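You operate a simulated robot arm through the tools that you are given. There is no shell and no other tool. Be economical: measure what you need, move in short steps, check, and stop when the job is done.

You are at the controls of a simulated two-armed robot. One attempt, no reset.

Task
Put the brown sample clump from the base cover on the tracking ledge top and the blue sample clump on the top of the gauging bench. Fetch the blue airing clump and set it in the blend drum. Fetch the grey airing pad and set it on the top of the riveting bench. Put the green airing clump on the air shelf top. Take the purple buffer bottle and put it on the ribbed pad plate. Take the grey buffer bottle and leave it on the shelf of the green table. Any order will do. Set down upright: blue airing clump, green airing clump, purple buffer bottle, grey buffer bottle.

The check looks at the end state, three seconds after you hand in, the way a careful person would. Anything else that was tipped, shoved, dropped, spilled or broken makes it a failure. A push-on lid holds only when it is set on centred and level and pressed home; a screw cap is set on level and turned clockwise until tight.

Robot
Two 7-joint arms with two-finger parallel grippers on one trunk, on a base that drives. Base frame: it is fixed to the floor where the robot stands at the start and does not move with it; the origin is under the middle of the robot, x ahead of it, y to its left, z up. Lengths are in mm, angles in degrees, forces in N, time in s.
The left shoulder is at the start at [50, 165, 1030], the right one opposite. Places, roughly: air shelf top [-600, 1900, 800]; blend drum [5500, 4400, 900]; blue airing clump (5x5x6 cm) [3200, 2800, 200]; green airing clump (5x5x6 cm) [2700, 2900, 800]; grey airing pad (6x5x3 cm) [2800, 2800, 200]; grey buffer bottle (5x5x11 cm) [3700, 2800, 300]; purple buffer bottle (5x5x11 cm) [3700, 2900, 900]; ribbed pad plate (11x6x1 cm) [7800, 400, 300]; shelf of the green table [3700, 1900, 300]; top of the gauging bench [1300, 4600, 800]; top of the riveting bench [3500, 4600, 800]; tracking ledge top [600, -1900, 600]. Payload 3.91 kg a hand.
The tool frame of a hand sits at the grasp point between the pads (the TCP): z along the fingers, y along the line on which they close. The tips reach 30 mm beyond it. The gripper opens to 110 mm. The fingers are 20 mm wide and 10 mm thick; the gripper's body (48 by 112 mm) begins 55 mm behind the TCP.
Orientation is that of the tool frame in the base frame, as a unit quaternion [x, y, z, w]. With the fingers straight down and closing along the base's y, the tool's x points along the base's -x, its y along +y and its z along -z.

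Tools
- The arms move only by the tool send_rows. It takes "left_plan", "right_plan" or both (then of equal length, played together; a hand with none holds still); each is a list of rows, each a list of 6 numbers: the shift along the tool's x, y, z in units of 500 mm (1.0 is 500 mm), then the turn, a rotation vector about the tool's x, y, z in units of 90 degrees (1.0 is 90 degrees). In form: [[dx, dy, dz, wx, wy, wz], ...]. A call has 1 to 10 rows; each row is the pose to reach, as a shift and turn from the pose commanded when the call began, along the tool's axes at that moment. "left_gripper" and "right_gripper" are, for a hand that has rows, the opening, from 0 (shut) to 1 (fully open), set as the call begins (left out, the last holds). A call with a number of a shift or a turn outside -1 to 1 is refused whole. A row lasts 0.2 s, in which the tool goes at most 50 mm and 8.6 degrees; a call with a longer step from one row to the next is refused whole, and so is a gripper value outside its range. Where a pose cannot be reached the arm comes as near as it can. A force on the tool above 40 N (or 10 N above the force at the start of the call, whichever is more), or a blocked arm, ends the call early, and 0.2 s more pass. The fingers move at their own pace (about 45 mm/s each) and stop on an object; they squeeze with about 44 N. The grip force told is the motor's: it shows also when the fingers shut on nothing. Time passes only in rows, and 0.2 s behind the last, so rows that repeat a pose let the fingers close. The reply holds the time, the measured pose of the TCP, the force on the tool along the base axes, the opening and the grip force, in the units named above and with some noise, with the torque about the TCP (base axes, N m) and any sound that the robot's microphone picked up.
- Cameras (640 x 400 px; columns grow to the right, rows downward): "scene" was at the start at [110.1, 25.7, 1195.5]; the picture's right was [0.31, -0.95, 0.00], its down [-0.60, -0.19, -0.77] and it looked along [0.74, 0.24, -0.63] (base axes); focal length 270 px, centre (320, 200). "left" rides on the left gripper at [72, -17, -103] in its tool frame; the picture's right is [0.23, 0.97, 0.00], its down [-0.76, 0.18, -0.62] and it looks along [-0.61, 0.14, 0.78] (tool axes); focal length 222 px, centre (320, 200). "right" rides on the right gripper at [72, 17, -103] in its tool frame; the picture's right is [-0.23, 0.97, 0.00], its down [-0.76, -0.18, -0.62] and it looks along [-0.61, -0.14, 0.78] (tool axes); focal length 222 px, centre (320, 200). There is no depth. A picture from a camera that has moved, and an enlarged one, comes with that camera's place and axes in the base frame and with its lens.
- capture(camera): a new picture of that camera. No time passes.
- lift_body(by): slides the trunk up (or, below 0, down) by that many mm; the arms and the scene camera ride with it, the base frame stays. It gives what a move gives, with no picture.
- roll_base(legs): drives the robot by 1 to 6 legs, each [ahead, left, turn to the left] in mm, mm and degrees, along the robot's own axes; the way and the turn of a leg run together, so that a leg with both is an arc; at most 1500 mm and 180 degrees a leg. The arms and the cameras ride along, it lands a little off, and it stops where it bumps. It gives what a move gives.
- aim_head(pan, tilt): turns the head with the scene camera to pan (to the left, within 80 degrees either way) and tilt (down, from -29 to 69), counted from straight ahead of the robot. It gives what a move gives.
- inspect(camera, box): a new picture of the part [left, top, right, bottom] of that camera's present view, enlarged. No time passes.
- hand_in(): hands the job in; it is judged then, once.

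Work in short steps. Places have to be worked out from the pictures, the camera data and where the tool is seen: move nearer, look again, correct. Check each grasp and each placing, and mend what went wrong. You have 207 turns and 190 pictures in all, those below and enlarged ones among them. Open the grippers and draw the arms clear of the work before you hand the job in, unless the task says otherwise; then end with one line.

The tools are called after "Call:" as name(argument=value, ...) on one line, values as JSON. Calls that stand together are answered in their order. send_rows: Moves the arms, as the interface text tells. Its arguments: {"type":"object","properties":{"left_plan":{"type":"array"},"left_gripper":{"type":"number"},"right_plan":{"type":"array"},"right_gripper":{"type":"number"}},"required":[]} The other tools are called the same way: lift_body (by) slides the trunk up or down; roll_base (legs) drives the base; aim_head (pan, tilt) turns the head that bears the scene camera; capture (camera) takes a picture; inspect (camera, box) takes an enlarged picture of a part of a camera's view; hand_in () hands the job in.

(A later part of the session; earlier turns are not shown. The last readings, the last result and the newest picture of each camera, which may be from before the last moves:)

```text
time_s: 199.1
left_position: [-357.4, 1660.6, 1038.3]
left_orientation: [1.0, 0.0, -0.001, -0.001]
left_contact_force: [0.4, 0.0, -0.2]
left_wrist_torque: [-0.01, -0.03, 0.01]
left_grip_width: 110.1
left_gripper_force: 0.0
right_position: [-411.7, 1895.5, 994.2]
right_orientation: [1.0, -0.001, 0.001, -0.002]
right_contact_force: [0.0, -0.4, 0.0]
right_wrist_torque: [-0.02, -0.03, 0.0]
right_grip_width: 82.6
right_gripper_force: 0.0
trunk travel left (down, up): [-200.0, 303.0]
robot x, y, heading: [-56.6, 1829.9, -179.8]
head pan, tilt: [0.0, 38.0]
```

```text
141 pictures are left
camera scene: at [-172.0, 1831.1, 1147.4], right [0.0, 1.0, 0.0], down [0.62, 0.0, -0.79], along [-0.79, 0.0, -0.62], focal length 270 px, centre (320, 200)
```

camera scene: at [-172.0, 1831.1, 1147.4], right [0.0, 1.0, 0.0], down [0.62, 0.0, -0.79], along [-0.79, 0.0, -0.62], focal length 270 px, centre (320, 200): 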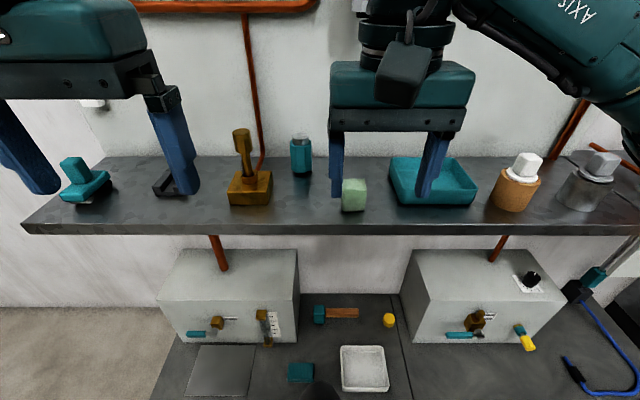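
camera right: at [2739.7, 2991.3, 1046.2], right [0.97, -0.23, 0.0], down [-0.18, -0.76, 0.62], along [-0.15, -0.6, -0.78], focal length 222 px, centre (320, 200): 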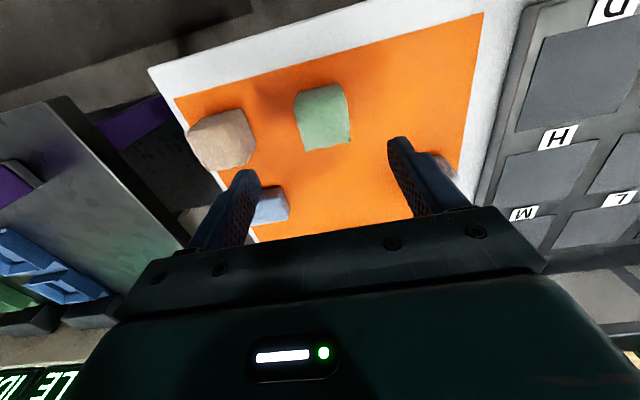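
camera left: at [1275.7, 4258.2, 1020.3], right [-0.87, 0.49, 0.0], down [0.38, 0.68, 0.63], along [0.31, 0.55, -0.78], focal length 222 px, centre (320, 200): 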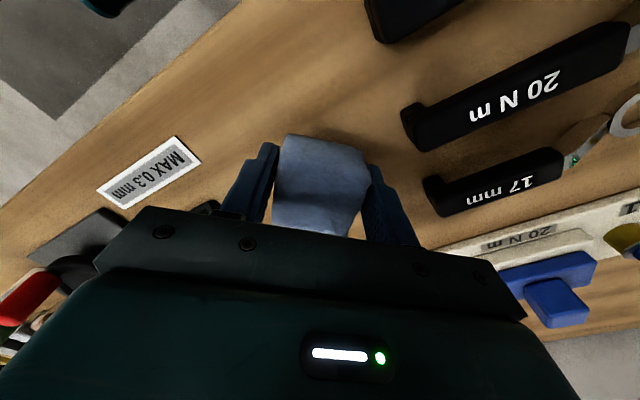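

Green stands upright on the air shelf. Next: blue clump (≈[3162, 2825, 205]) and grey pad (≈[2797, 2822, 205]) on the low shelf. Drive back to the aisle in front of them.

Call:
roll_base(legs=[[-360, 0, 0], [0, -1450, 0], [0, -360, 180], [1350, 0, 0], [1330, 0, 0], [0, 0, -90]])

Call:
capture(camera="scene")

```text
time_s: 232.0
left_position: [2916.0, 3019.4, 1038.4]
left_orientation: [0.702, 0.712, -0.001, 0.001]
left_contact_force: [-0.4, -0.3, -0.1]
left_wrist_torque: [-0.03, 0.03, 0.01]
left_grip_width: 110.0
left_gripper_force: 0.1
right_position: [2681.9, 2960.1, 993.2]
right_orientation: [0.703, 0.711, -0.001, -0.001]
right_contact_force: [-0.2, -0.2, -0.1]
right_wrist_torque: [0.0, -0.01, 0.01]
right_grip_width: 82.6
right_gripper_force: 0.0
trunk travel left (down, up): [-200.0, 303.0]
robot x, y, heading: [2742.1, 3315.7, -89.2]
head pan, tilt: [0.0, 38.0]
cut short: leg 3
```

```text
140 pictures are left
camera scene: at [2741.7, 3202.0, 1147.4], right [-1.0, -0.02, 0.0], down [-0.01, 0.62, -0.79], along [0.01, -0.79, -0.62], focal length 270 px, centre (320, 200)
```

scene: 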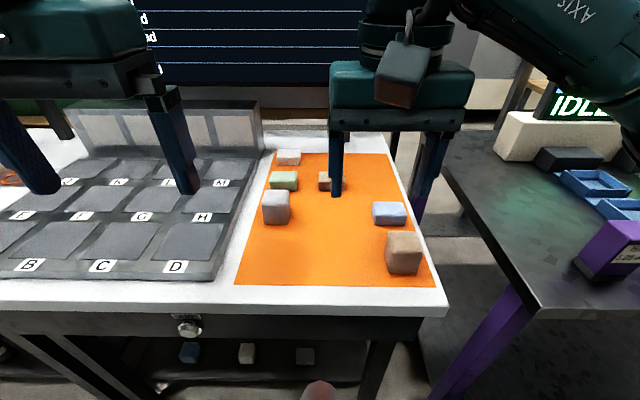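

Landed closer to the table than planned but clear. Back off to mid-aisle, shift to x≈2980, and lower the trunk.

Call:
roll_base(legs=[[-330, 0, -0.8], [0, 238, 0]])

Call:
lift_body(by=-200)

Call:
send_rows(left_plan=[[0, 0, 0.09, 0, -0.08, 0], [0, 0, 0.18, 0, -0.16, 0], [0, 0, 0.27, 0, -0.24, 0], [0, 0, 0.36, 0, -0.32, 0], [0, 0, 0.45, 0, -0.4, 0], [0, 0, 0.5, 0, -0.48, 0], [0, 0, 0.5, 0, -0.5, 0]], right_plan=[[0.02, -0.04, 0.08, 0, -0.08, 0], [0.04, -0.08, 0.16, 0, -0.16, 0], [0.06, -0.12, 0.24, 0, -0.24, 0], [0.08, -0.16, 0.32, 0, -0.32, 0], [0.1, -0.2, 0.4, 0, -0.4, 0], [0.1, -0.22, 0.48, 0, -0.48, 0], [0.1, -0.22, 0.5, 0, -0.5, 0]], left_gripper=0.85, right_gripper=0.9)

Call:
aim_head(pan=0, tilt=45)

Call:
capture(camera="scene")

```text
time_s: 235.5
left_position: [3143.4, 3344.8, 1037.8]
left_orientation: [0.708, 0.706, -0.002, 0.0]
left_contact_force: [-0.6, 0.2, -0.9]
left_wrist_torque: [0.0, -0.02, -0.01]
left_grip_width: 109.9
left_gripper_force: 0.0
right_position: [2909.4, 3290.2, 993.3]
right_orientation: [0.709, 0.705, 0.0, -0.002]
right_contact_force: [0.5, 0.1, -1.3]
right_wrist_torque: [0.02, 0.01, 0.0]
right_grip_width: 82.6
right_gripper_force: 0.0
trunk travel left (down, up): [-200.0, 303.0]
robot x, y, heading: [2976.0, 3650.1, -90.2]
head pan, tilt: [0.0, 38.0]
```

```text
time_s: 237.7
left_position: [3143.9, 3344.8, 838.6]
left_orientation: [0.709, 0.706, 0.0, 0.0]
left_contact_force: [-0.3, 0.0, 0.0]
left_wrist_torque: [0.0, -0.01, -0.01]
left_grip_width: 110.1
left_gripper_force: 0.0
right_position: [2908.0, 3289.5, 794.8]
right_orientation: [0.709, 0.705, -0.001, -0.002]
right_contact_force: [0.0, 0.2, -0.6]
right_wrist_torque: [0.02, 0.0, 0.0]
right_grip_width: 82.5
right_gripper_force: 0.0
trunk travel left (down, up): [0.0, 503.0]
robot x, y, heading: [2973.1, 3648.2, -90.2]
head pan, tilt: [0.0, 38.0]
```

```text
time_s: 239.4
left_position: [3121.5, 3259.8, 578.4]
left_orientation: [0.653, 0.654, -0.272, 0.27]
left_contact_force: [0.3, 0.0, -0.2]
left_wrist_torque: [-0.03, -0.03, 0.0]
left_grip_width: 93.6
left_gripper_force: 0.1
left hand out of reach, approached as far as the arm can: row 3, 4, 5, 6, 7
right_position: [2825.0, 3280.2, 523.6]
right_orientation: [0.655, 0.637, -0.282, 0.293]
right_contact_force: [-0.6, -5.2, 1.9]
right_wrist_torque: [0.35, -0.04, 0.09]
right_grip_width: 99.4
right_gripper_force: 0.0
right hand out of reach, approached as far as the arm can: row 4, 5, 6, 7
trunk travel left (down, up): [0.0, 503.0]
robot x, y, heading: [2973.0, 3648.0, -90.1]
head pan, tilt: [0.0, 38.0]
stopped in row 7 (right hand): the force on the tool passed its limit (the readings are from after the stop); the commanded pose is now the measured one
```

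```text
time_s: 240.1
left_position: [3122.2, 3260.8, 578.7]
left_orientation: [0.653, 0.653, -0.272, 0.27]
left_contact_force: [0.1, 0.0, 0.4]
left_wrist_torque: [0.01, 0.02, 0.0]
left_grip_width: 93.5
left_gripper_force: 0.0
right_position: [2824.4, 3280.5, 523.0]
right_orientation: [0.655, 0.637, -0.282, 0.294]
right_contact_force: [1.0, -10.1, 0.6]
right_wrist_torque: [0.12, 0.03, -0.45]
right_grip_width: 98.9
right_gripper_force: 0.0
trunk travel left (down, up): [0.0, 503.0]
robot x, y, heading: [2974.4, 3647.1, -90.1]
head pan, tilt: [0.0, 45.0]
```

```text
139 pictures are left
camera scene: at [2973.3, 3535.6, 937.1], right [-1.0, 0.0, 0.0], down [0.0, 0.71, -0.71], along [0.0, -0.71, -0.71], focal length 270 px, centre (320, 200)
```

scene: 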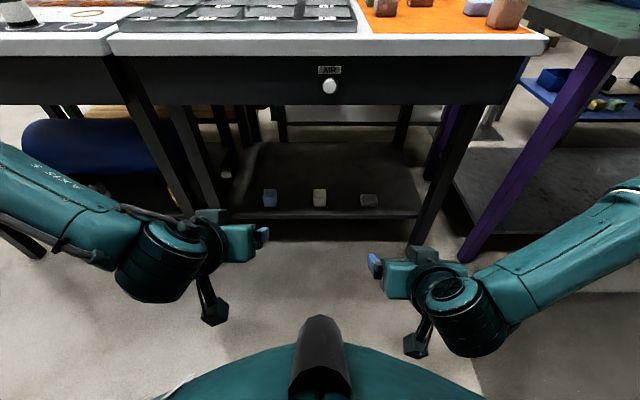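

Both hands are pitched 45° forward; the right one brushed something near the body. I move it forward and level it, and re-read.

Call:
send_rows(right_plan=[[-0.05, 0, 0.05, 0.0015, 0.016, -0.01], [-0.1, 0, 0.1, 0.003, 0.033, -0.019], [-0.1, 0, 0.1, 0.003, 0.033, -0.019]])

Call:
capture(camera="right")

Call:
capture(camera="left")

```text
time_s: 240.9
left_position: [3122.1, 3262.2, 578.5]
left_orientation: [0.653, 0.653, -0.272, 0.27]
left_contact_force: [0.2, 0.6, 1.5]
left_wrist_torque: [-0.01, 0.01, 0.0]
left_grip_width: 93.9
left_gripper_force: 0.1
right_position: [2824.5, 3210.8, 527.4]
right_orientation: [0.653, 0.654, -0.269, 0.271]
right_contact_force: [0.2, 0.6, 0.3]
right_wrist_torque: [0.0, 0.0, -0.02]
right_grip_width: 99.0
right_gripper_force: 0.1
trunk travel left (down, up): [0.0, 503.0]
robot x, y, heading: [2974.2, 3648.0, -89.7]
head pan, tilt: [0.0, 45.0]
```

```text
138 pictures are left
camera right: at [2840.7, 3335.1, 549.2], right [0.97, -0.16, 0.16], down [-0.18, -0.1, 0.98], along [-0.14, -0.98, -0.13], focal length 222 px, centre (320, 200)
```

right: 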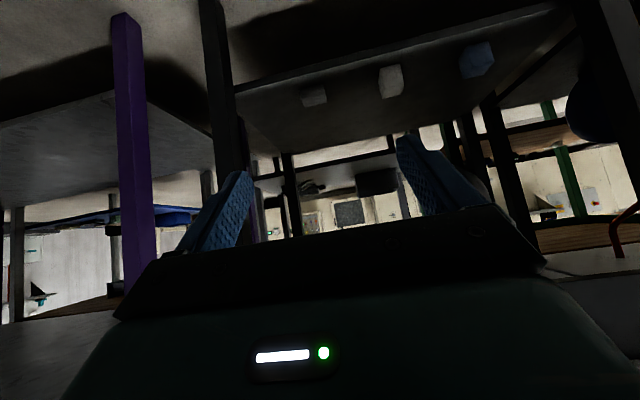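

```text
137 pictures are left
camera left: at [3105.9, 3385.8, 600.1], right [0.97, 0.16, -0.16], down [0.18, -0.1, 0.98], along [0.14, -0.98, -0.12], focal length 222 px, centre (320, 200)
```

left: 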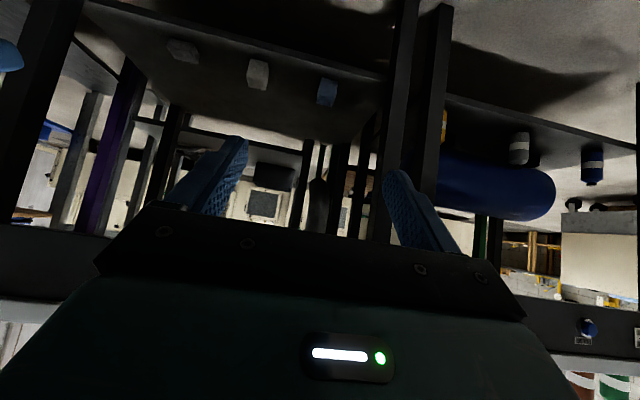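

Both shelf targets confirmed: blue ≈[3158, 2820], pad ≈[2795, 2816]. I drive in partway, then lower both hands to z≈350 in line with them.

Call:
roll_base(legs=[[180, 0, 0]])

Call:
send_rows(left_plan=[[0.04, 0.012, 0.068, 0, 0, 0], [0.08, 0.024, 0.137, 0, 0, 0], [0.12, 0.036, 0.205, 0, 0, 0], [0.16, 0.048, 0.273, 0, 0, 0], [0.2, 0.06, 0.342, 0, 0, 0], [0.24, 0.072, 0.41, 0, 0, 0]], right_plan=[[0.038, -0.01, 0.047, 0, 0, 0], [0.075, -0.02, 0.094, 0, 0, 0], [0.113, -0.03, 0.141, 0, 0, 0], [0.15, -0.04, 0.189, 0, 0, 0], [0.188, -0.05, 0.236, 0, 0, 0], [0.226, -0.058, 0.283, 0, 0, 0]])

Call:
capture(camera="scene")

```text
time_s: 242.4
left_position: [3121.7, 3081.8, 578.6]
left_orientation: [0.653, 0.653, -0.272, 0.271]
left_contact_force: [-0.1, -0.8, -0.2]
left_wrist_torque: [0.03, 0.01, 0.01]
left_grip_width: 93.6
left_gripper_force: 0.1
right_position: [2824.5, 3032.1, 527.4]
right_orientation: [0.653, 0.653, -0.27, 0.271]
right_contact_force: [0.6, 0.1, 0.4]
right_wrist_torque: [0.01, 0.02, -0.03]
right_grip_width: 98.9
right_gripper_force: 0.1
trunk travel left (down, up): [0.0, 503.0]
robot x, y, heading: [2974.4, 3471.1, -90.1]
head pan, tilt: [0.0, 45.0]
```

```text
time_s: 243.8
left_position: [3218.8, 3032.2, 471.3]
left_orientation: [0.652, 0.654, -0.272, 0.27]
left_contact_force: [1.5, -0.1, 0.9]
left_wrist_torque: [0.01, 0.0, -0.01]
left_grip_width: 93.7
left_gripper_force: 0.1
left hand out of reach, approached as far as the arm can: row 1, 2, 3, 4, 5, 6
right_position: [2831.3, 2989.8, 371.2]
right_orientation: [0.659, 0.653, -0.271, 0.256]
right_contact_force: [0.3, -0.5, 0.0]
right_wrist_torque: [0.02, 0.0, -0.02]
right_grip_width: 99.0
right_gripper_force: 0.1
right hand out of reach, approached as far as the arm can: row 3, 4, 5, 6
trunk travel left (down, up): [0.0, 503.0]
robot x, y, heading: [2971.2, 3469.6, -90.0]
head pan, tilt: [0.0, 45.0]
```

```text
136 pictures are left
camera scene: at [2973.7, 3356.7, 937.1], right [-1.0, 0.0, 0.0], down [0.0, 0.71, -0.71], along [0.0, -0.71, -0.71], focal length 270 px, centre (320, 200)
```

scene: 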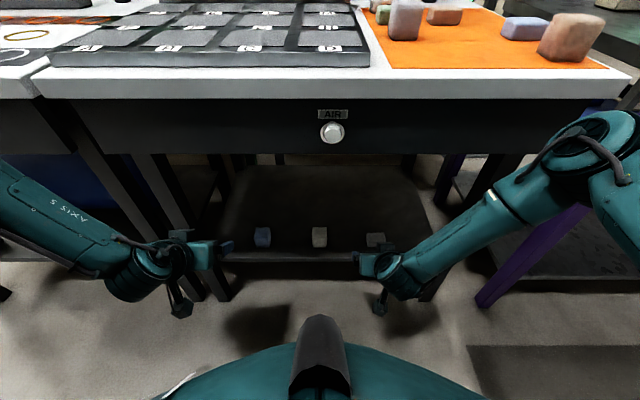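

The arms bend poorly at this pitch so near the body; further out seems better (the right nearly made it). I pull the left hand up and inward away from the leg, then drive closer with the right.

Call:
send_rows(left_plan=[[-0.07, 0, -0.07, 0, 0, 0], [-0.14, 0, -0.14, 0, 0, 0], [-0.21, 0, -0.21, 0, 0, 0], [-0.27, -0.03, -0.27, 0, 0, 0], [-0.27, -0.03, -0.27, 0, 0, 0]])

Call:
roll_base(legs=[[70, 0, 0]])

Call:
send_rows(right_plan=[[-0.04, -0.01, 0.04, 0, 0, 0], [-0.08, -0.01, 0.08, 0, 0, 0], [-0.12, -0.01, 0.12, 0, 0, 0], [-0.12, -0.01, 0.12, 0, 0, 0]])

Call:
capture(camera="scene")

```text
time_s: 245.0
left_position: [3205.6, 3031.0, 664.5]
left_orientation: [0.653, 0.653, -0.273, 0.27]
left_contact_force: [0.6, -0.5, 0.2]
left_wrist_torque: [-0.02, 0.0, -0.02]
left_grip_width: 93.3
left_gripper_force: 0.0
right_position: [2831.1, 2991.3, 370.2]
right_orientation: [0.66, 0.653, -0.271, 0.254]
right_contact_force: [1.0, 0.3, 0.4]
right_wrist_torque: [-0.01, -0.03, 0.0]
right_grip_width: 99.1
right_gripper_force: 0.2
trunk travel left (down, up): [0.0, 503.0]
robot x, y, heading: [2972.7, 3471.0, -90.0]
head pan, tilt: [0.0, 45.0]
```

```text
time_s: 246.0
left_position: [3204.5, 2989.3, 657.7]
left_orientation: [0.657, 0.655, -0.265, 0.262]
left_contact_force: [-0.4, 0.8, 0.5]
left_wrist_torque: [0.05, -0.02, -0.04]
left_grip_width: 93.3
left_gripper_force: 0.0
right_position: [2831.6, 2941.5, 370.7]
right_orientation: [0.659, 0.653, -0.271, 0.255]
right_contact_force: [-0.7, -0.2, 0.6]
right_wrist_torque: [-0.01, 0.01, 0.02]
right_grip_width: 99.2
right_gripper_force: 0.1
trunk travel left (down, up): [0.0, 503.0]
robot x, y, heading: [2977.5, 3418.4, -90.1]
head pan, tilt: [0.0, 45.0]
stopped in leg 1: the force on the tool passed its limit (the readings are from after the stop); the commanded pose is now the measured one
```

```text
time_s: 247.0
left_position: [3204.2, 2988.6, 658.4]
left_orientation: [0.657, 0.656, -0.266, 0.262]
left_contact_force: [0.2, 0.3, -0.4]
left_wrist_torque: [-0.01, -0.01, 0.02]
left_grip_width: 93.5
left_gripper_force: 0.0
right_position: [2825.3, 2858.0, 368.3]
right_orientation: [0.659, 0.654, -0.27, 0.255]
right_contact_force: [-0.4, 0.9, -0.1]
right_wrist_torque: [0.01, -0.01, -0.01]
right_grip_width: 99.1
right_gripper_force: 0.1
trunk travel left (down, up): [0.0, 503.0]
robot x, y, heading: [2973.1, 3421.4, -90.1]
head pan, tilt: [0.0, 45.0]
```

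```text
135 pictures are left
camera scene: at [2973.3, 3309.5, 937.1], right [-1.0, 0.0, 0.0], down [0.0, 0.71, -0.71], along [0.0, -0.71, -0.71], focal length 270 px, centre (320, 200)
```

scene: 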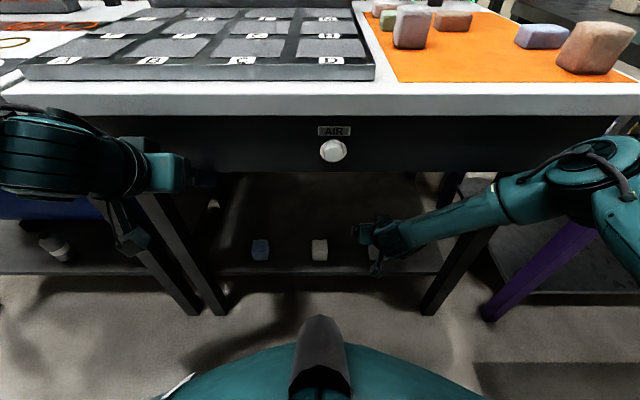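

The left hand touched the apron; I pull it back. The right hand reaches well further out; I line it up over the pad at z≈300.

Call:
send_rows(left_plan=[[0.05, 0, -0.05, 0, 0, 0], [0.1, 0, -0.1, 0, 0, 0], [0.15, 0, -0.15, 0, 0, 0], [0.15, 0, -0.15, 0, 0, 0]], right_plan=[[0.02, -0.02, 0.03, 0, 0, 0], [0.04, -0.04, 0.06, 0, 0, 0], [0.07, -0.06, 0.09, 0, 0, 0], [0.085, -0.06, 0.11, 0, 0, 0]])

Call:
capture(camera="right")

```text
time_s: 248.0
left_position: [3204.9, 3013.0, 667.5]
left_orientation: [0.657, 0.654, -0.267, 0.261]
left_contact_force: [-0.3, 0.2, -0.2]
left_wrist_torque: [-0.02, 0.01, -0.02]
left_grip_width: 93.5
left_gripper_force: 0.1
left hand out of reach, approached as far as the arm can: row 1, 2, 3, 4
right_position: [2795.4, 2851.9, 311.3]
right_orientation: [0.66, 0.654, -0.27, 0.254]
right_contact_force: [0.5, -1.0, 0.2]
right_wrist_torque: [0.03, 0.02, 0.05]
right_grip_width: 99.1
right_gripper_force: 0.1
right hand out of reach, approached as far as the arm can: row 3, 4
trunk travel left (down, up): [0.0, 503.0]
robot x, y, heading: [2972.9, 3420.6, -90.0]
head pan, tilt: [0.0, 45.0]
```

```text
134 pictures are left
camera right: at [2816.2, 2975.5, 336.7], right [0.97, -0.18, 0.14], down [-0.16, -0.12, 0.98], along [-0.16, -0.98, -0.15], focal length 222 px, centre (320, 200)
```

right: 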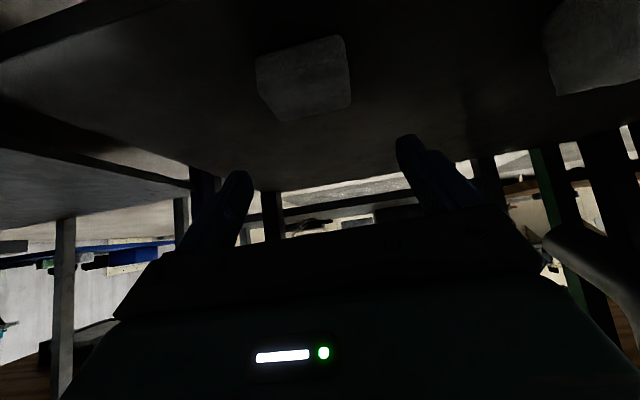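

The right arm is at full stretch, so the base must come ~80 mm nearer. First I turn the left hand back to pointing down and pull it away from the table edge.

Call:
send_rows(left_plan=[[0.01, 0, -0.01, 0, 0.09, 0], [0.03, 0, -0.03, 0, 0.18, 0], [0.06, 0, -0.06, 0, 0.27, 0], [0.1, 0, -0.1, 0, 0.36, 0], [0.14, 0, -0.14, 0, 0.45, 0], [0.18, 0, -0.18, 0, 0.5, 0], [0.18, 0, -0.18, 0, 0.5, 0]])

Call:
capture(camera="scene")

```text
time_s: 249.6
left_position: [3205.4, 3139.7, 667.7]
left_orientation: [0.709, 0.705, 0.005, -0.009]
left_contact_force: [0.5, 1.1, -0.4]
left_wrist_torque: [0.0, 0.02, 0.02]
left_grip_width: 93.6
left_gripper_force: 0.1
right_position: [2797.4, 2851.2, 311.4]
right_orientation: [0.659, 0.654, -0.27, 0.254]
right_contact_force: [0.1, 0.2, -0.2]
right_wrist_torque: [-0.02, 0.01, -0.01]
right_grip_width: 99.3
right_gripper_force: 0.0
trunk travel left (down, up): [0.0, 503.0]
robot x, y, heading: [2971.5, 3420.9, -89.8]
head pan, tilt: [0.0, 45.0]
```

```text
133 pictures are left
camera scene: at [2973.3, 3309.5, 937.1], right [-1.0, 0.0, 0.0], down [0.0, 0.71, -0.71], along [0.0, -0.71, -0.71], focal length 270 px, centre (320, 200)
```

scene: 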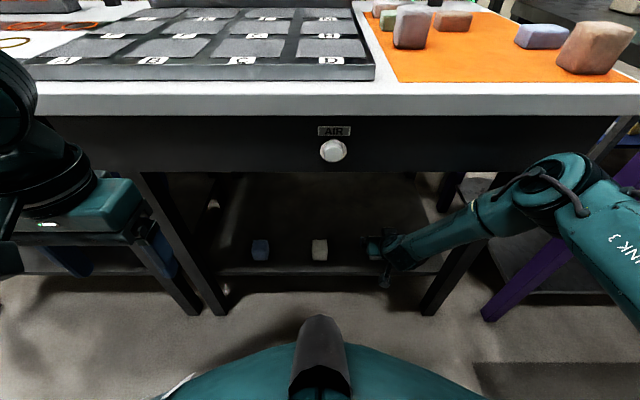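

Left is clear. Drive 80 mm nearer, then retract the right hand to sit over the pad.

Call:
roll_base(legs=[[80, 0, 0]])

Call:
send_rows(right_plan=[[0.04, -0.005, -0.03, 0, 0, 0], [0.08, -0.01, -0.05, 0, 0, 0], [0.12, -0.01, -0.03, 0, 0, 0], [0.12, -0.01, -0.03, 0, 0, 0]])

Call:
capture(camera="right")

```text
time_s: 250.5
left_position: [3204.2, 3095.6, 669.3]
left_orientation: [0.712, 0.703, 0.005, -0.008]
left_contact_force: [0.3, 0.6, 0.3]
left_wrist_torque: [0.01, 0.0, -0.04]
left_grip_width: 93.6
left_gripper_force: 0.1
right_position: [2795.4, 2832.2, 297.3]
right_orientation: [0.664, 0.659, -0.259, 0.241]
right_contact_force: [0.2, -0.6, -0.6]
right_wrist_torque: [-0.01, 0.04, 0.02]
right_grip_width: 98.9
right_gripper_force: 0.0
trunk travel left (down, up): [0.0, 503.0]
robot x, y, heading: [2972.4, 3377.0, -90.1]
head pan, tilt: [0.0, 45.0]
stopped in leg 1: the robot was blocked; the commanded pose is now the measured one
```

```text
time_s: 251.5
left_position: [3204.8, 3096.4, 669.4]
left_orientation: [0.711, 0.703, 0.004, -0.007]
left_contact_force: [-0.2, 0.4, 0.8]
left_wrist_torque: [0.04, 0.01, -0.01]
left_grip_width: 93.4
left_gripper_force: 0.0
right_position: [2794.9, 2832.2, 296.1]
right_orientation: [0.664, 0.659, -0.258, 0.241]
right_contact_force: [-0.4, 0.0, 0.2]
right_wrist_torque: [0.02, -0.01, -0.01]
right_grip_width: 99.1
right_gripper_force: 0.0
right hand out of reach, approached as far as the arm can: row 1, 2, 3, 4
trunk travel left (down, up): [0.0, 503.0]
robot x, y, heading: [2975.8, 3379.5, -90.4]
head pan, tilt: [0.0, 45.0]
```

```text
132 pictures are left
camera right: at [2814.7, 2953.9, 326.5], right [0.97, -0.18, 0.13], down [-0.16, -0.16, 0.97], along [-0.16, -0.97, -0.18], focal length 222 px, centre (320, 200)
```

right: 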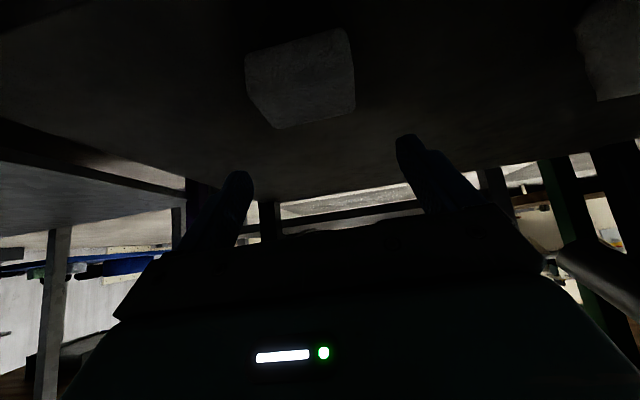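

The right forearm is blocked by the apron. I back out to the aisle and try out low poses there to learn what the arm can do.

Call:
roll_base(legs=[[-300, 0, 0]])

Call:
send_rows(right_plan=[[0, -0.09, 0, 0, -0.06, 0], [0, -0.18, 0, 0, -0.12, 0], [0, -0.27, 0, 0, -0.16, 0], [0, -0.27, 0, 0, -0.16, 0]])

Call:
send_rows(right_plan=[[0.07, 0, 0.05, 0, 0, 0], [0.14, 0, 0.1, 0, 0, 0], [0.14, 0, 0.1, 0, 0, 0]])

Call:
capture(camera="scene")

```text
time_s: 253.6
left_position: [3206.9, 3392.4, 667.1]
left_orientation: [0.711, 0.704, 0.006, -0.009]
left_contact_force: [-0.9, 1.0, 0.6]
left_wrist_torque: [0.01, -0.01, -0.01]
left_grip_width: 93.6
left_gripper_force: 0.0
right_position: [2798.6, 3126.9, 295.9]
right_orientation: [0.663, 0.66, -0.257, 0.241]
right_contact_force: [0.0, 0.4, 0.2]
right_wrist_torque: [0.0, -0.03, -0.01]
right_grip_width: 98.8
right_gripper_force: 0.1
trunk travel left (down, up): [0.0, 503.0]
robot x, y, heading: [2979.0, 3671.9, -90.1]
head pan, tilt: [0.0, 45.0]
```

```text
time_s: 254.6
left_position: [3207.5, 3391.8, 669.4]
left_orientation: [0.712, 0.702, 0.005, -0.01]
left_contact_force: [-0.8, -0.1, 0.2]
left_wrist_torque: [-0.01, 0.01, 0.02]
left_grip_width: 93.5
left_gripper_force: 0.0
right_position: [2794.5, 3126.4, 330.8]
right_orientation: [0.661, 0.632, -0.32, 0.247]
right_contact_force: [-1.4, 0.7, 0.1]
right_wrist_torque: [0.0, 0.0, 0.03]
right_grip_width: 98.9
right_gripper_force: 0.1
right hand out of reach, approached as far as the arm can: row 1, 2, 3, 4
trunk travel left (down, up): [0.0, 503.0]
robot x, y, heading: [2975.1, 3675.7, -90.3]
head pan, tilt: [0.0, 45.0]
```

```text
time_s: 255.4
left_position: [3206.2, 3391.4, 667.8]
left_orientation: [0.711, 0.703, 0.006, -0.009]
left_contact_force: [1.8, 1.5, -0.2]
left_wrist_torque: [0.01, 0.0, 0.0]
left_grip_width: 93.3
left_gripper_force: 0.0
right_position: [2805.8, 3121.7, 250.4]
right_orientation: [0.666, 0.632, -0.319, 0.238]
right_contact_force: [-0.9, 0.4, -0.1]
right_wrist_torque: [-0.04, -0.01, 0.0]
right_grip_width: 99.1
right_gripper_force: 0.0
right hand out of reach, approached as far as the arm can: row 1, 2, 3
trunk travel left (down, up): [0.0, 503.0]
robot x, y, heading: [2976.7, 3676.4, -90.4]
head pan, tilt: [0.0, 45.0]
```

```text
131 pictures are left
camera scene: at [2975.0, 3563.9, 937.2], right [-1.0, 0.01, 0.0], down [0.0, 0.71, -0.71], along [0.0, -0.71, -0.71], focal length 270 px, centre (320, 200)
```

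scene: 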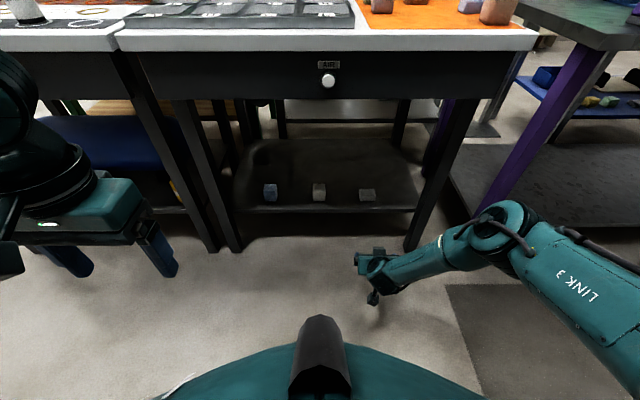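

Useful: low z (250) at 555 ahead is reachable with the elbow lower. I try extending 40 mm and squaring the yaw, to see what holds.

Call:
send_rows(right_plan=[[-0.03, 0, 0.03, 0, 0, 0], [-0.057, 0, 0.057, 0, 0, 0], [-0.057, 0, 0.057, 0, 0, 0]])

Call:
send_rows(right_plan=[[0, 0, 0, -0.04, -0.005, -0.037], [0, 0, 0, -0.079, -0.009, -0.075], [0, 0, 0, -0.079, -0.009, -0.075]])

```text
time_s: 256.2
left_position: [3207.3, 3392.3, 669.1]
left_orientation: [0.71, 0.704, 0.006, -0.01]
left_contact_force: [-0.4, -0.5, -0.2]
left_wrist_torque: [-0.01, -0.01, -0.02]
left_grip_width: 93.3
left_gripper_force: 0.0
right_position: [2802.8, 3082.4, 254.1]
right_orientation: [0.661, 0.632, -0.319, 0.248]
right_contact_force: [0.2, 0.0, -0.7]
right_wrist_torque: [0.0, 0.01, 0.03]
right_grip_width: 98.6
right_gripper_force: 0.1
trunk travel left (down, up): [0.0, 503.0]
robot x, y, heading: [2977.7, 3675.7, -90.3]
head pan, tilt: [0.0, 45.0]
```

```text
time_s: 257.0
left_position: [3207.5, 3392.0, 668.5]
left_orientation: [0.711, 0.703, 0.006, -0.009]
left_contact_force: [0.2, 0.0, -0.1]
left_wrist_torque: [0.0, 0.0, 0.01]
left_grip_width: 93.2
left_gripper_force: 0.0
right_position: [2803.2, 3082.6, 253.9]
right_orientation: [0.647, 0.647, -0.313, 0.253]
right_contact_force: [-0.2, -0.7, -0.6]
right_wrist_torque: [-0.02, 0.04, 0.02]
right_grip_width: 98.6
right_gripper_force: 0.1
right hand out of reach, approached as far as the arm can: row 2, 3
trunk travel left (down, up): [0.0, 503.0]
robot x, y, heading: [2976.8, 3678.3, -90.5]
head pan, tilt: [0.0, 45.0]
```

Further out works better still. Try another 50 mm.

Call:
send_rows(right_plan=[[-0.035, 0, 0.035, 0, 0, 0], [-0.07, 0, 0.07, 0, 0, 0], [-0.07, 0, 0.07, -0.02, 0, -0.02], [-0.07, 0, 0.07, -0.045, 0, -0.045], [-0.07, 0, 0.07, -0.045, 0, -0.045]])

Call:
capture(camera="right")

Call:
capture(camera="scene")

```text
time_s: 258.2
left_position: [3208.0, 3392.6, 669.2]
left_orientation: [0.711, 0.703, 0.006, -0.009]
left_contact_force: [0.5, 0.4, -0.1]
left_wrist_torque: [0.04, 0.02, -0.03]
left_grip_width: 93.8
left_gripper_force: 0.1
right_position: [2800.7, 3031.1, 254.8]
right_orientation: [0.616, 0.68, -0.299, 0.264]
right_contact_force: [0.8, 0.3, -0.1]
right_wrist_torque: [0.0, 0.02, 0.0]
right_grip_width: 98.8
right_gripper_force: 0.1
trunk travel left (down, up): [0.0, 503.0]
robot x, y, heading: [2979.0, 3671.3, -90.2]
head pan, tilt: [0.0, 45.0]
```

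```text
130 pictures are left
camera right: at [2811.4, 3158.3, 271.4], right [0.99, -0.09, 0.09], down [-0.09, -0.07, 0.99], along [-0.09, -0.99, -0.08], focal length 222 px, centre (320, 200)
```

right: 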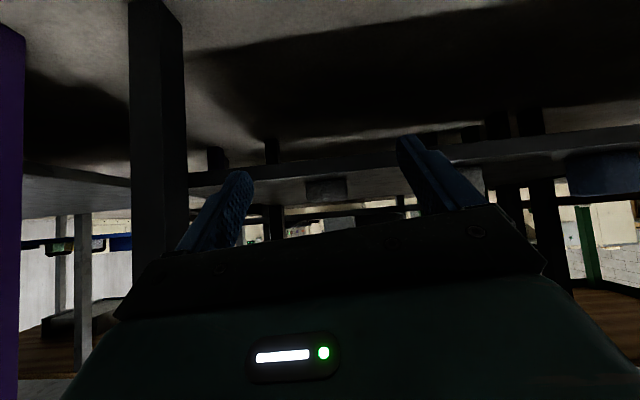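

```text
129 pictures are left
camera scene: at [2975.0, 3563.9, 937.1], right [-1.0, 0.01, 0.0], down [0.0, 0.71, -0.71], along [0.0, -0.71, -0.71], focal length 270 px, centre (320, 200)
```

scene: 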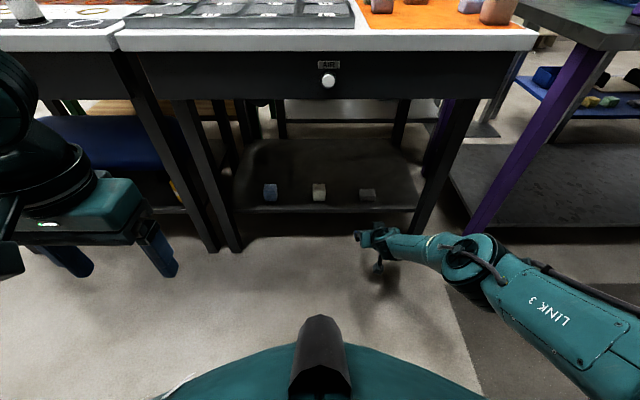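

This pose works and the elbow is low. Drive in 150 mm, shifting slightly right, and look.

Call:
roll_base(legs=[[145, -7, 0]])

Call:
capture(camera="right")

Call:
capture(camera="scene")

```text
time_s: 259.5
left_position: [3200.2, 3249.5, 667.6]
left_orientation: [0.71, 0.704, 0.005, -0.01]
left_contact_force: [0.6, 0.3, 0.7]
left_wrist_torque: [-0.01, 0.02, -0.02]
left_grip_width: 93.5
left_gripper_force: 0.0
right_position: [2794.2, 2890.1, 254.5]
right_orientation: [0.616, 0.68, -0.299, 0.263]
right_contact_force: [0.0, 0.2, 0.3]
right_wrist_torque: [0.02, 0.01, 0.0]
right_grip_width: 98.9
right_gripper_force: 0.1
trunk travel left (down, up): [0.0, 503.0]
robot x, y, heading: [2968.7, 3537.3, -90.5]
head pan, tilt: [0.0, 45.0]
```

```text
128 pictures are left
camera right: at [2803.9, 3015.1, 271.4], right [0.99, -0.09, 0.09], down [-0.09, -0.07, 0.99], along [-0.09, -0.99, -0.08], focal length 222 px, centre (320, 200)
```

right: 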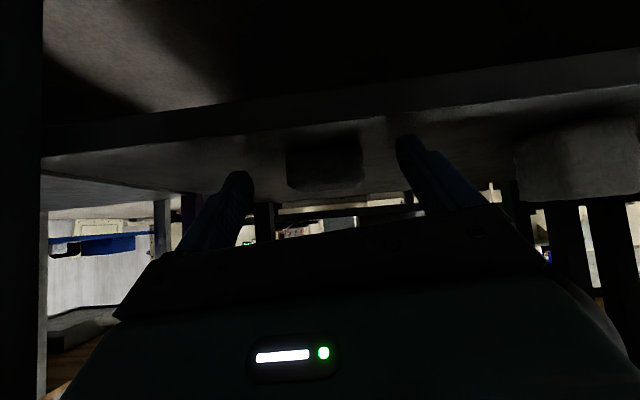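

```text
127 pictures are left
camera scene: at [2967.3, 3420.6, 937.1], right [-1.0, 0.01, 0.0], down [0.0, 0.71, -0.71], along [0.0, -0.71, -0.71], focal length 270 px, centre (320, 200)
```

scene: 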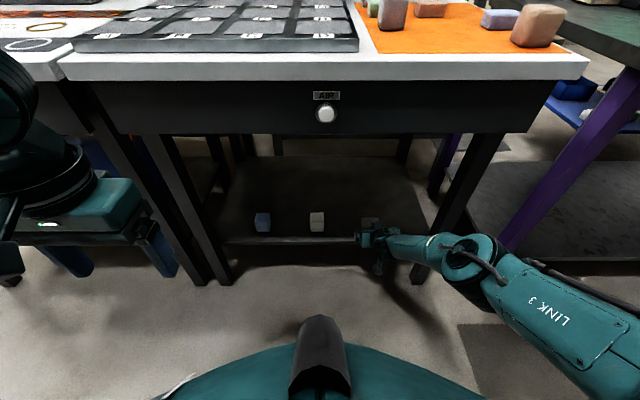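

Pad is centred between the fingers. Lower 13 mm, then drive 68 mm so the fingers straddle it.

Call:
send_rows(right_plan=[[0.009, 0, 0.009, 0, 0, 0], [0.018, 0, 0.018, 0, 0, 0], [0.018, 0, 0.018, 0, 0, 0]])

Call:
roll_base(legs=[[66, 0, 0]])

Call:
capture(camera="right")

```text
time_s: 260.0
left_position: [3197.7, 3249.3, 669.7]
left_orientation: [0.711, 0.703, 0.005, -0.008]
left_contact_force: [0.3, -0.2, -0.6]
left_wrist_torque: [-0.01, -0.01, 0.0]
left_grip_width: 93.8
left_gripper_force: 0.1
right_position: [2793.6, 2888.3, 251.5]
right_orientation: [0.616, 0.678, -0.3, 0.267]
right_contact_force: [-3.5, 19.7, 24.2]
right_wrist_torque: [0.38, -1.11, 1.01]
right_grip_width: 97.2
right_gripper_force: 0.1
right hand out of reach, approached as far as the arm can: row 2
trunk travel left (down, up): [0.0, 503.0]
robot x, y, heading: [2969.4, 3533.4, -90.7]
head pan, tilt: [0.0, 45.0]
stopped in row 2 (right hand): the force on the tool passed its limit (the readings are from after the stop); the commanded pose is now the measured one
```

```text
time_s: 261.2
left_position: [3198.5, 3180.0, 668.5]
left_orientation: [0.711, 0.703, 0.005, -0.008]
left_contact_force: [0.1, 0.2, 0.5]
left_wrist_torque: [0.01, -0.01, 0.0]
left_grip_width: 93.3
left_gripper_force: 0.1
right_position: [2791.7, 2818.2, 251.4]
right_orientation: [0.615, 0.678, -0.3, 0.267]
right_contact_force: [-1.0, 11.4, 12.8]
right_wrist_torque: [0.21, -0.59, 0.61]
right_grip_width: 97.9
right_gripper_force: 0.1
trunk travel left (down, up): [0.0, 503.0]
robot x, y, heading: [2965.7, 3460.0, -90.5]
head pan, tilt: [0.0, 45.0]
stopped in leg 1: the force on the tool passed its limit (the readings are from after the stop); the commanded pose is now the measured one
```

```text
126 pictures are left
camera right: at [2803.6, 2944.0, 267.6], right [0.99, -0.09, 0.09], down [-0.1, -0.07, 0.99], along [-0.09, -0.99, -0.08], focal length 222 px, centre (320, 200)
```

right: 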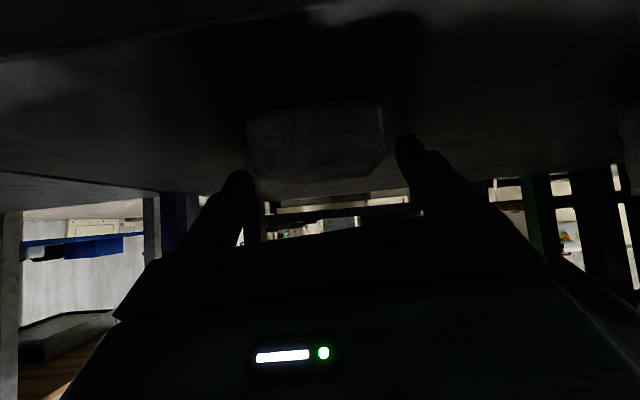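

The shelf is at z≈220 (fingers touched it), and the fingers now straddle the pad. Ease 2 mm up and close.

Call:
send_rows(right_plan=[[-0.003, 0, -0.003, 0, 0, 0], [-0.003, 0, -0.003, 0, 0, 0], [-0.003, 0, -0.003, 0, 0, 0], [-0.003, 0, -0.003, 0, 0, 0], [-0.003, 0, -0.003, 0, 0, 0]], right_gripper=0)

Call:
send_rows(right_plan=[[-0.02, 0, -0.02, 0, 0, 0], [-0.05, 0, -0.05, 0, 0, 0], [-0.07, 0, -0.07, 0, 0, 0]])

Call:
capture(camera="right")

```text
time_s: 262.4
left_position: [3198.1, 3179.6, 669.4]
left_orientation: [0.711, 0.703, 0.006, -0.009]
left_contact_force: [0.0, -0.1, 0.7]
left_wrist_torque: [0.03, 0.0, -0.02]
left_grip_width: 93.4
left_gripper_force: 0.0
right_position: [2793.2, 2818.2, 252.7]
right_orientation: [0.616, 0.679, -0.299, 0.266]
right_contact_force: [0.3, -0.1, -0.3]
right_wrist_torque: [0.0, 0.02, 0.04]
right_grip_width: 57.5
right_gripper_force: 43.7
trunk travel left (down, up): [0.0, 503.0]
robot x, y, heading: [2968.6, 3462.6, -90.4]
head pan, tilt: [0.0, 45.0]
```

```text
time_s: 263.2
left_position: [3198.2, 3180.0, 668.4]
left_orientation: [0.711, 0.703, 0.006, -0.009]
left_contact_force: [-0.7, 0.1, -0.4]
left_wrist_torque: [-0.01, -0.02, 0.02]
left_grip_width: 93.6
left_gripper_force: 0.1
right_position: [2796.4, 2821.0, 302.9]
right_orientation: [0.616, 0.679, -0.299, 0.265]
right_contact_force: [-0.3, 0.0, -0.4]
right_wrist_torque: [0.02, -0.02, 0.01]
right_grip_width: 57.5
right_gripper_force: 44.2
trunk travel left (down, up): [0.0, 503.0]
robot x, y, heading: [2970.0, 3462.2, -90.5]
head pan, tilt: [0.0, 45.0]
```

```text
125 pictures are left
camera right: at [2807.9, 2946.5, 317.8], right [0.99, -0.09, 0.09], down [-0.1, -0.07, 0.99], along [-0.09, -0.99, -0.08], focal length 222 px, centre (320, 200)
```

right: 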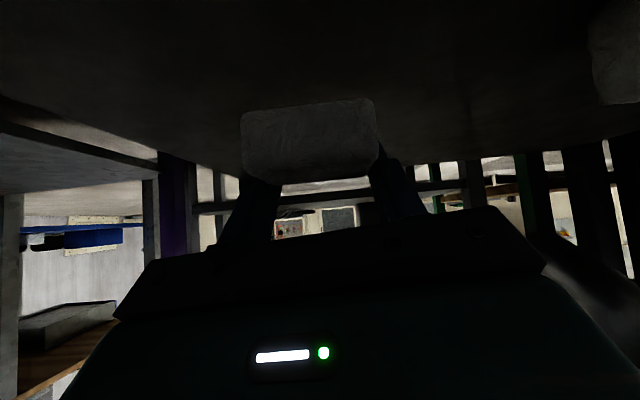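

Pad is held (57 mm). Back out, and bring the left arm through to the mirrored low pose.

Call:
roll_base(legs=[[-225, 0, 0.4]])

Call:
send_rows(left_plan=[[-0.06, -0.01, 0.05, 0, -0.05, 0], [-0.12, -0.02, 0.1, 0, -0.1, 0], [-0.18, -0.03, 0.15, 0, -0.15, 0], [-0.24, -0.04, 0.2, 0, -0.2, 0], [-0.3, -0.05, 0.25, 0, -0.25, 0], [-0.36, -0.06, 0.3, 0, -0.3, 0], [-0.42, -0.07, 0.35, 0, -0.35, 0], [-0.48, -0.08, 0.4, 0, -0.4, 0], [-0.54, -0.086, 0.45, 0, -0.45, 0], [-0.6, -0.086, 0.5, 0, -0.5, 0]])

Call:
send_rows(left_plan=[[0.02, 0, 0.07, 0, 0, 0], [0.04, 0, 0.14, 0, 0, 0], [0.06, 0, 0.21, 0, 0, 0], [0.09, 0, 0.27, 0, 0, 0], [0.1, 0, 0.27, 0, 0, 0]])

Call:
capture(camera="left")

Call:
capture(camera="scene")

```text
time_s: 264.9
left_position: [3201.0, 3405.6, 668.6]
left_orientation: [0.708, 0.706, 0.006, -0.009]
left_contact_force: [0.3, -0.3, 0.0]
left_wrist_torque: [0.0, 0.0, 0.03]
left_grip_width: 93.5
left_gripper_force: 0.1
right_position: [2803.5, 3040.9, 301.2]
right_orientation: [0.613, 0.681, -0.298, 0.267]
right_contact_force: [0.0, -0.2, -0.6]
right_wrist_torque: [-0.02, 0.01, 0.0]
right_grip_width: 57.6
right_gripper_force: 44.7
trunk travel left (down, up): [0.0, 503.0]
robot x, y, heading: [2966.0, 3684.1, -90.1]
head pan, tilt: [0.0, 45.0]
```

```text
time_s: 267.1
left_position: [3207.1, 3149.3, 496.2]
left_orientation: [0.657, 0.655, -0.267, 0.261]
left_contact_force: [-0.6, -0.7, -0.2]
left_wrist_torque: [-0.02, -0.03, -0.02]
left_grip_width: 93.5
left_gripper_force: 0.2
left hand out of reach, approached as far as the arm can: row 7, 8, 9, 10
right_position: [2802.6, 3043.1, 300.5]
right_orientation: [0.613, 0.681, -0.298, 0.267]
right_contact_force: [-0.1, -0.3, -0.3]
right_wrist_torque: [-0.04, -0.01, 0.01]
right_grip_width: 57.4
right_gripper_force: 44.0
trunk travel left (down, up): [0.0, 503.0]
robot x, y, heading: [2964.4, 3688.1, -89.9]
head pan, tilt: [0.0, 45.0]
```

```text
time_s: 268.4
left_position: [3246.6, 3140.9, 478.5]
left_orientation: [0.657, 0.656, -0.266, 0.261]
left_contact_force: [-0.2, 0.4, -0.1]
left_wrist_torque: [0.02, -0.01, 0.0]
left_grip_width: 93.6
left_gripper_force: 0.0
left hand out of reach, approached as far as the arm can: row 1, 2, 3, 4, 5
right_position: [2803.0, 3042.5, 301.6]
right_orientation: [0.613, 0.682, -0.298, 0.266]
right_contact_force: [0.4, 0.2, -0.6]
right_wrist_torque: [0.02, 0.01, 0.01]
right_grip_width: 57.4
right_gripper_force: 43.7
trunk travel left (down, up): [0.0, 503.0]
robot x, y, heading: [2968.8, 3688.3, -89.8]
head pan, tilt: [0.0, 45.0]
```

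```text
124 pictures are left
camera left: at [3231.1, 3266.3, 502.7], right [0.97, 0.16, -0.16], down [0.18, -0.12, 0.98], along [0.14, -0.98, -0.14], focal length 222 px, centre (320, 200)
```

left: 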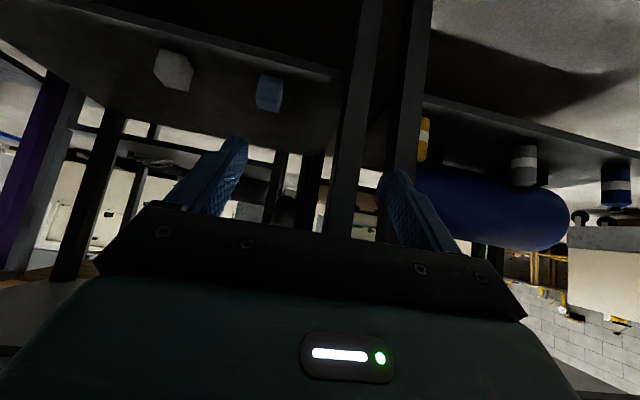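

```text
123 pictures are left
camera scene: at [2968.0, 3575.1, 937.1], right [-1.0, 0.0, 0.0], down [0.0, 0.71, -0.71], along [0.0, -0.71, -0.71], focal length 270 px, centre (320, 200)
```

scene: 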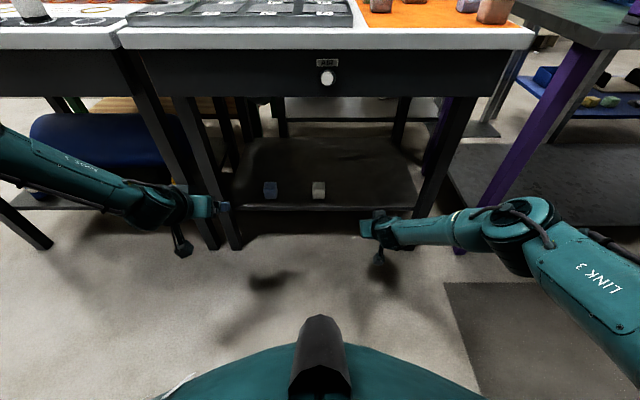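

The left arm is stuck in another elbow posture; I bring it inward and back (as the right went) before lowering.

Call:
send_rows(left_plan=[[0.02, -0.06, -0.03, 0, 0, 0], [0.04, -0.12, -0.06, 0, 0, 0], [0.06, -0.18, -0.09, 0, 0, 0], [0.08, -0.24, -0.12, 0, 0, 0], [0.1, -0.3, -0.14, 0, 0, 0], [0.1, -0.3, -0.14, 0, 0, 0]])

Call:
send_rows(left_plan=[[0.03, 0, 0.05, 0, 0, 0], [0.06, 0, 0.1, 0, 0, 0], [0.09, 0, 0.15, 0, 0, 0], [0.12, 0, 0.2, 0, 0, 0], [0.12, 0, 0.2, 0, 0, 0]])

Call:
capture(camera="scene")

```text
time_s: 269.8
left_position: [3136.7, 3233.6, 530.0]
left_orientation: [0.657, 0.656, -0.266, 0.261]
left_contact_force: [-0.3, -0.1, -0.6]
left_wrist_torque: [0.01, -0.03, -0.03]
left_grip_width: 93.4
left_gripper_force: 0.1
left hand out of reach, approached as far as the arm can: row 1, 2, 3, 4, 5, 6
right_position: [2803.3, 3041.6, 301.4]
right_orientation: [0.613, 0.681, -0.298, 0.268]
right_contact_force: [-0.6, -0.8, -0.4]
right_wrist_torque: [-0.02, 0.01, -0.04]
right_grip_width: 57.2
right_gripper_force: 44.2
trunk travel left (down, up): [0.0, 503.0]
robot x, y, heading: [2967.0, 3686.0, -89.8]
head pan, tilt: [0.0, 45.0]
```

```text
time_s: 270.9
left_position: [3183.9, 3221.4, 489.9]
left_orientation: [0.657, 0.656, -0.266, 0.261]
left_contact_force: [-0.4, -0.1, 1.1]
left_wrist_torque: [-0.04, 0.01, 0.02]
left_grip_width: 93.5
left_gripper_force: 0.0
left hand out of reach, approached as far as the arm can: row 1, 2, 3, 4, 5
right_position: [2804.5, 3041.6, 300.0]
right_orientation: [0.613, 0.682, -0.298, 0.267]
right_contact_force: [-0.3, -0.4, -1.2]
right_wrist_torque: [-0.02, 0.02, -0.01]
right_grip_width: 57.1
right_gripper_force: 43.9
trunk travel left (down, up): [0.0, 503.0]
robot x, y, heading: [2973.1, 3687.9, -90.0]
head pan, tilt: [0.0, 45.0]
```

```text
122 pictures are left
camera scene: at [2968.0, 3575.1, 937.1], right [-1.0, 0.0, 0.0], down [0.0, 0.71, -0.71], along [0.0, -0.71, -0.71], focal length 270 px, centre (320, 200)
```

scene: 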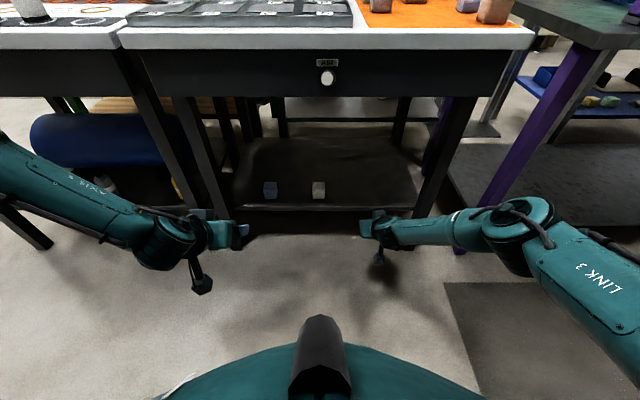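

The left keeps sliding outward. The right started from an inward, tool-down pose (65 mm lateral, 359 ahead, z 795); I mirror that start with the left.

Call:
send_rows(left_plan=[[-0.035, -0.036, -0.073, 0, 0.061, 0], [-0.07, -0.073, -0.146, 0, 0.122, 0], [-0.105, -0.11, -0.219, 0, 0.183, 0], [-0.14, -0.146, -0.292, 0, 0.244, 0], [-0.175, -0.183, -0.365, 0, 0.305, 0], [-0.21, -0.22, -0.438, 0, 0.366, 0], [-0.245, -0.256, -0.511, 0, 0.427, 0], [-0.28, -0.292, -0.583, 0, 0.49, 0], [-0.28, -0.292, -0.583, 0, 0.49, 0]])

Call:
send_rows(left_plan=[[0.02, 0.04, 0.08, 0, -0.08, 0], [0.04, 0.08, 0.16, 0, -0.16, 0], [0.06, 0.12, 0.24, 0, -0.24, 0], [0.08, 0.16, 0.32, 0, -0.32, 0], [0.1, 0.2, 0.4, 0, -0.4, 0], [0.1, 0.22, 0.48, 0, -0.48, 0], [0.1, 0.22, 0.5, 0, -0.5, 0]])

Call:
capture(camera="scene")

```text
time_s: 272.9
left_position: [3067.5, 3323.7, 789.7]
left_orientation: [0.708, 0.706, -0.001, -0.006]
left_contact_force: [-0.1, 0.3, 0.0]
left_wrist_torque: [-0.01, -0.01, 0.0]
left_grip_width: 93.5
left_gripper_force: 0.0
left hand out of reach, approached as far as the arm can: row 7, 8, 9
right_position: [2802.4, 3042.5, 301.3]
right_orientation: [0.612, 0.682, -0.298, 0.267]
right_contact_force: [0.1, 0.2, 0.4]
right_wrist_torque: [0.0, 0.0, 0.02]
right_grip_width: 57.5
right_gripper_force: 43.7
trunk travel left (down, up): [0.0, 503.0]
robot x, y, heading: [2967.7, 3687.9, -89.8]
head pan, tilt: [0.0, 45.0]
```

```text
time_s: 274.6
left_position: [3169.7, 3319.2, 513.5]
left_orientation: [0.655, 0.654, -0.271, 0.266]
left_contact_force: [0.6, 0.1, -0.3]
left_wrist_torque: [-0.02, -0.02, 0.0]
left_grip_width: 93.7
left_gripper_force: 0.0
left hand out of reach, approached as far as the arm can: row 4, 5, 6, 7
right_position: [2802.7, 3041.0, 301.4]
right_orientation: [0.613, 0.682, -0.297, 0.268]
right_contact_force: [-1.1, 0.0, -1.4]
right_wrist_torque: [-0.02, 0.0, -0.01]
right_grip_width: 57.5
right_gripper_force: 44.1
trunk travel left (down, up): [0.0, 503.0]
robot x, y, heading: [2965.9, 3686.4, -89.8]
head pan, tilt: [0.0, 45.0]
```

```text
121 pictures are left
camera scene: at [2968.1, 3575.2, 937.1], right [-1.0, 0.0, 0.0], down [0.0, 0.71, -0.71], along [0.0, -0.71, -0.71], focal length 270 px, centre (320, 200)
```

scene: 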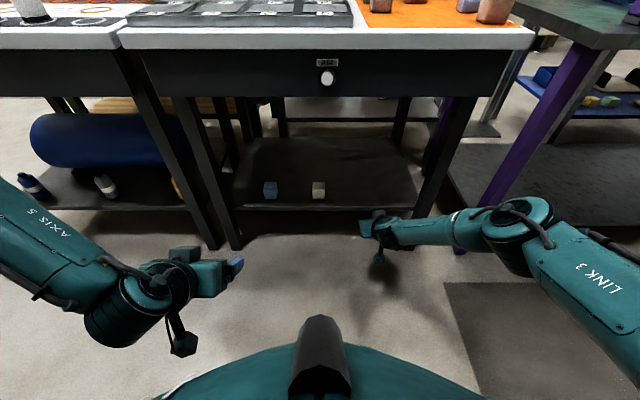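

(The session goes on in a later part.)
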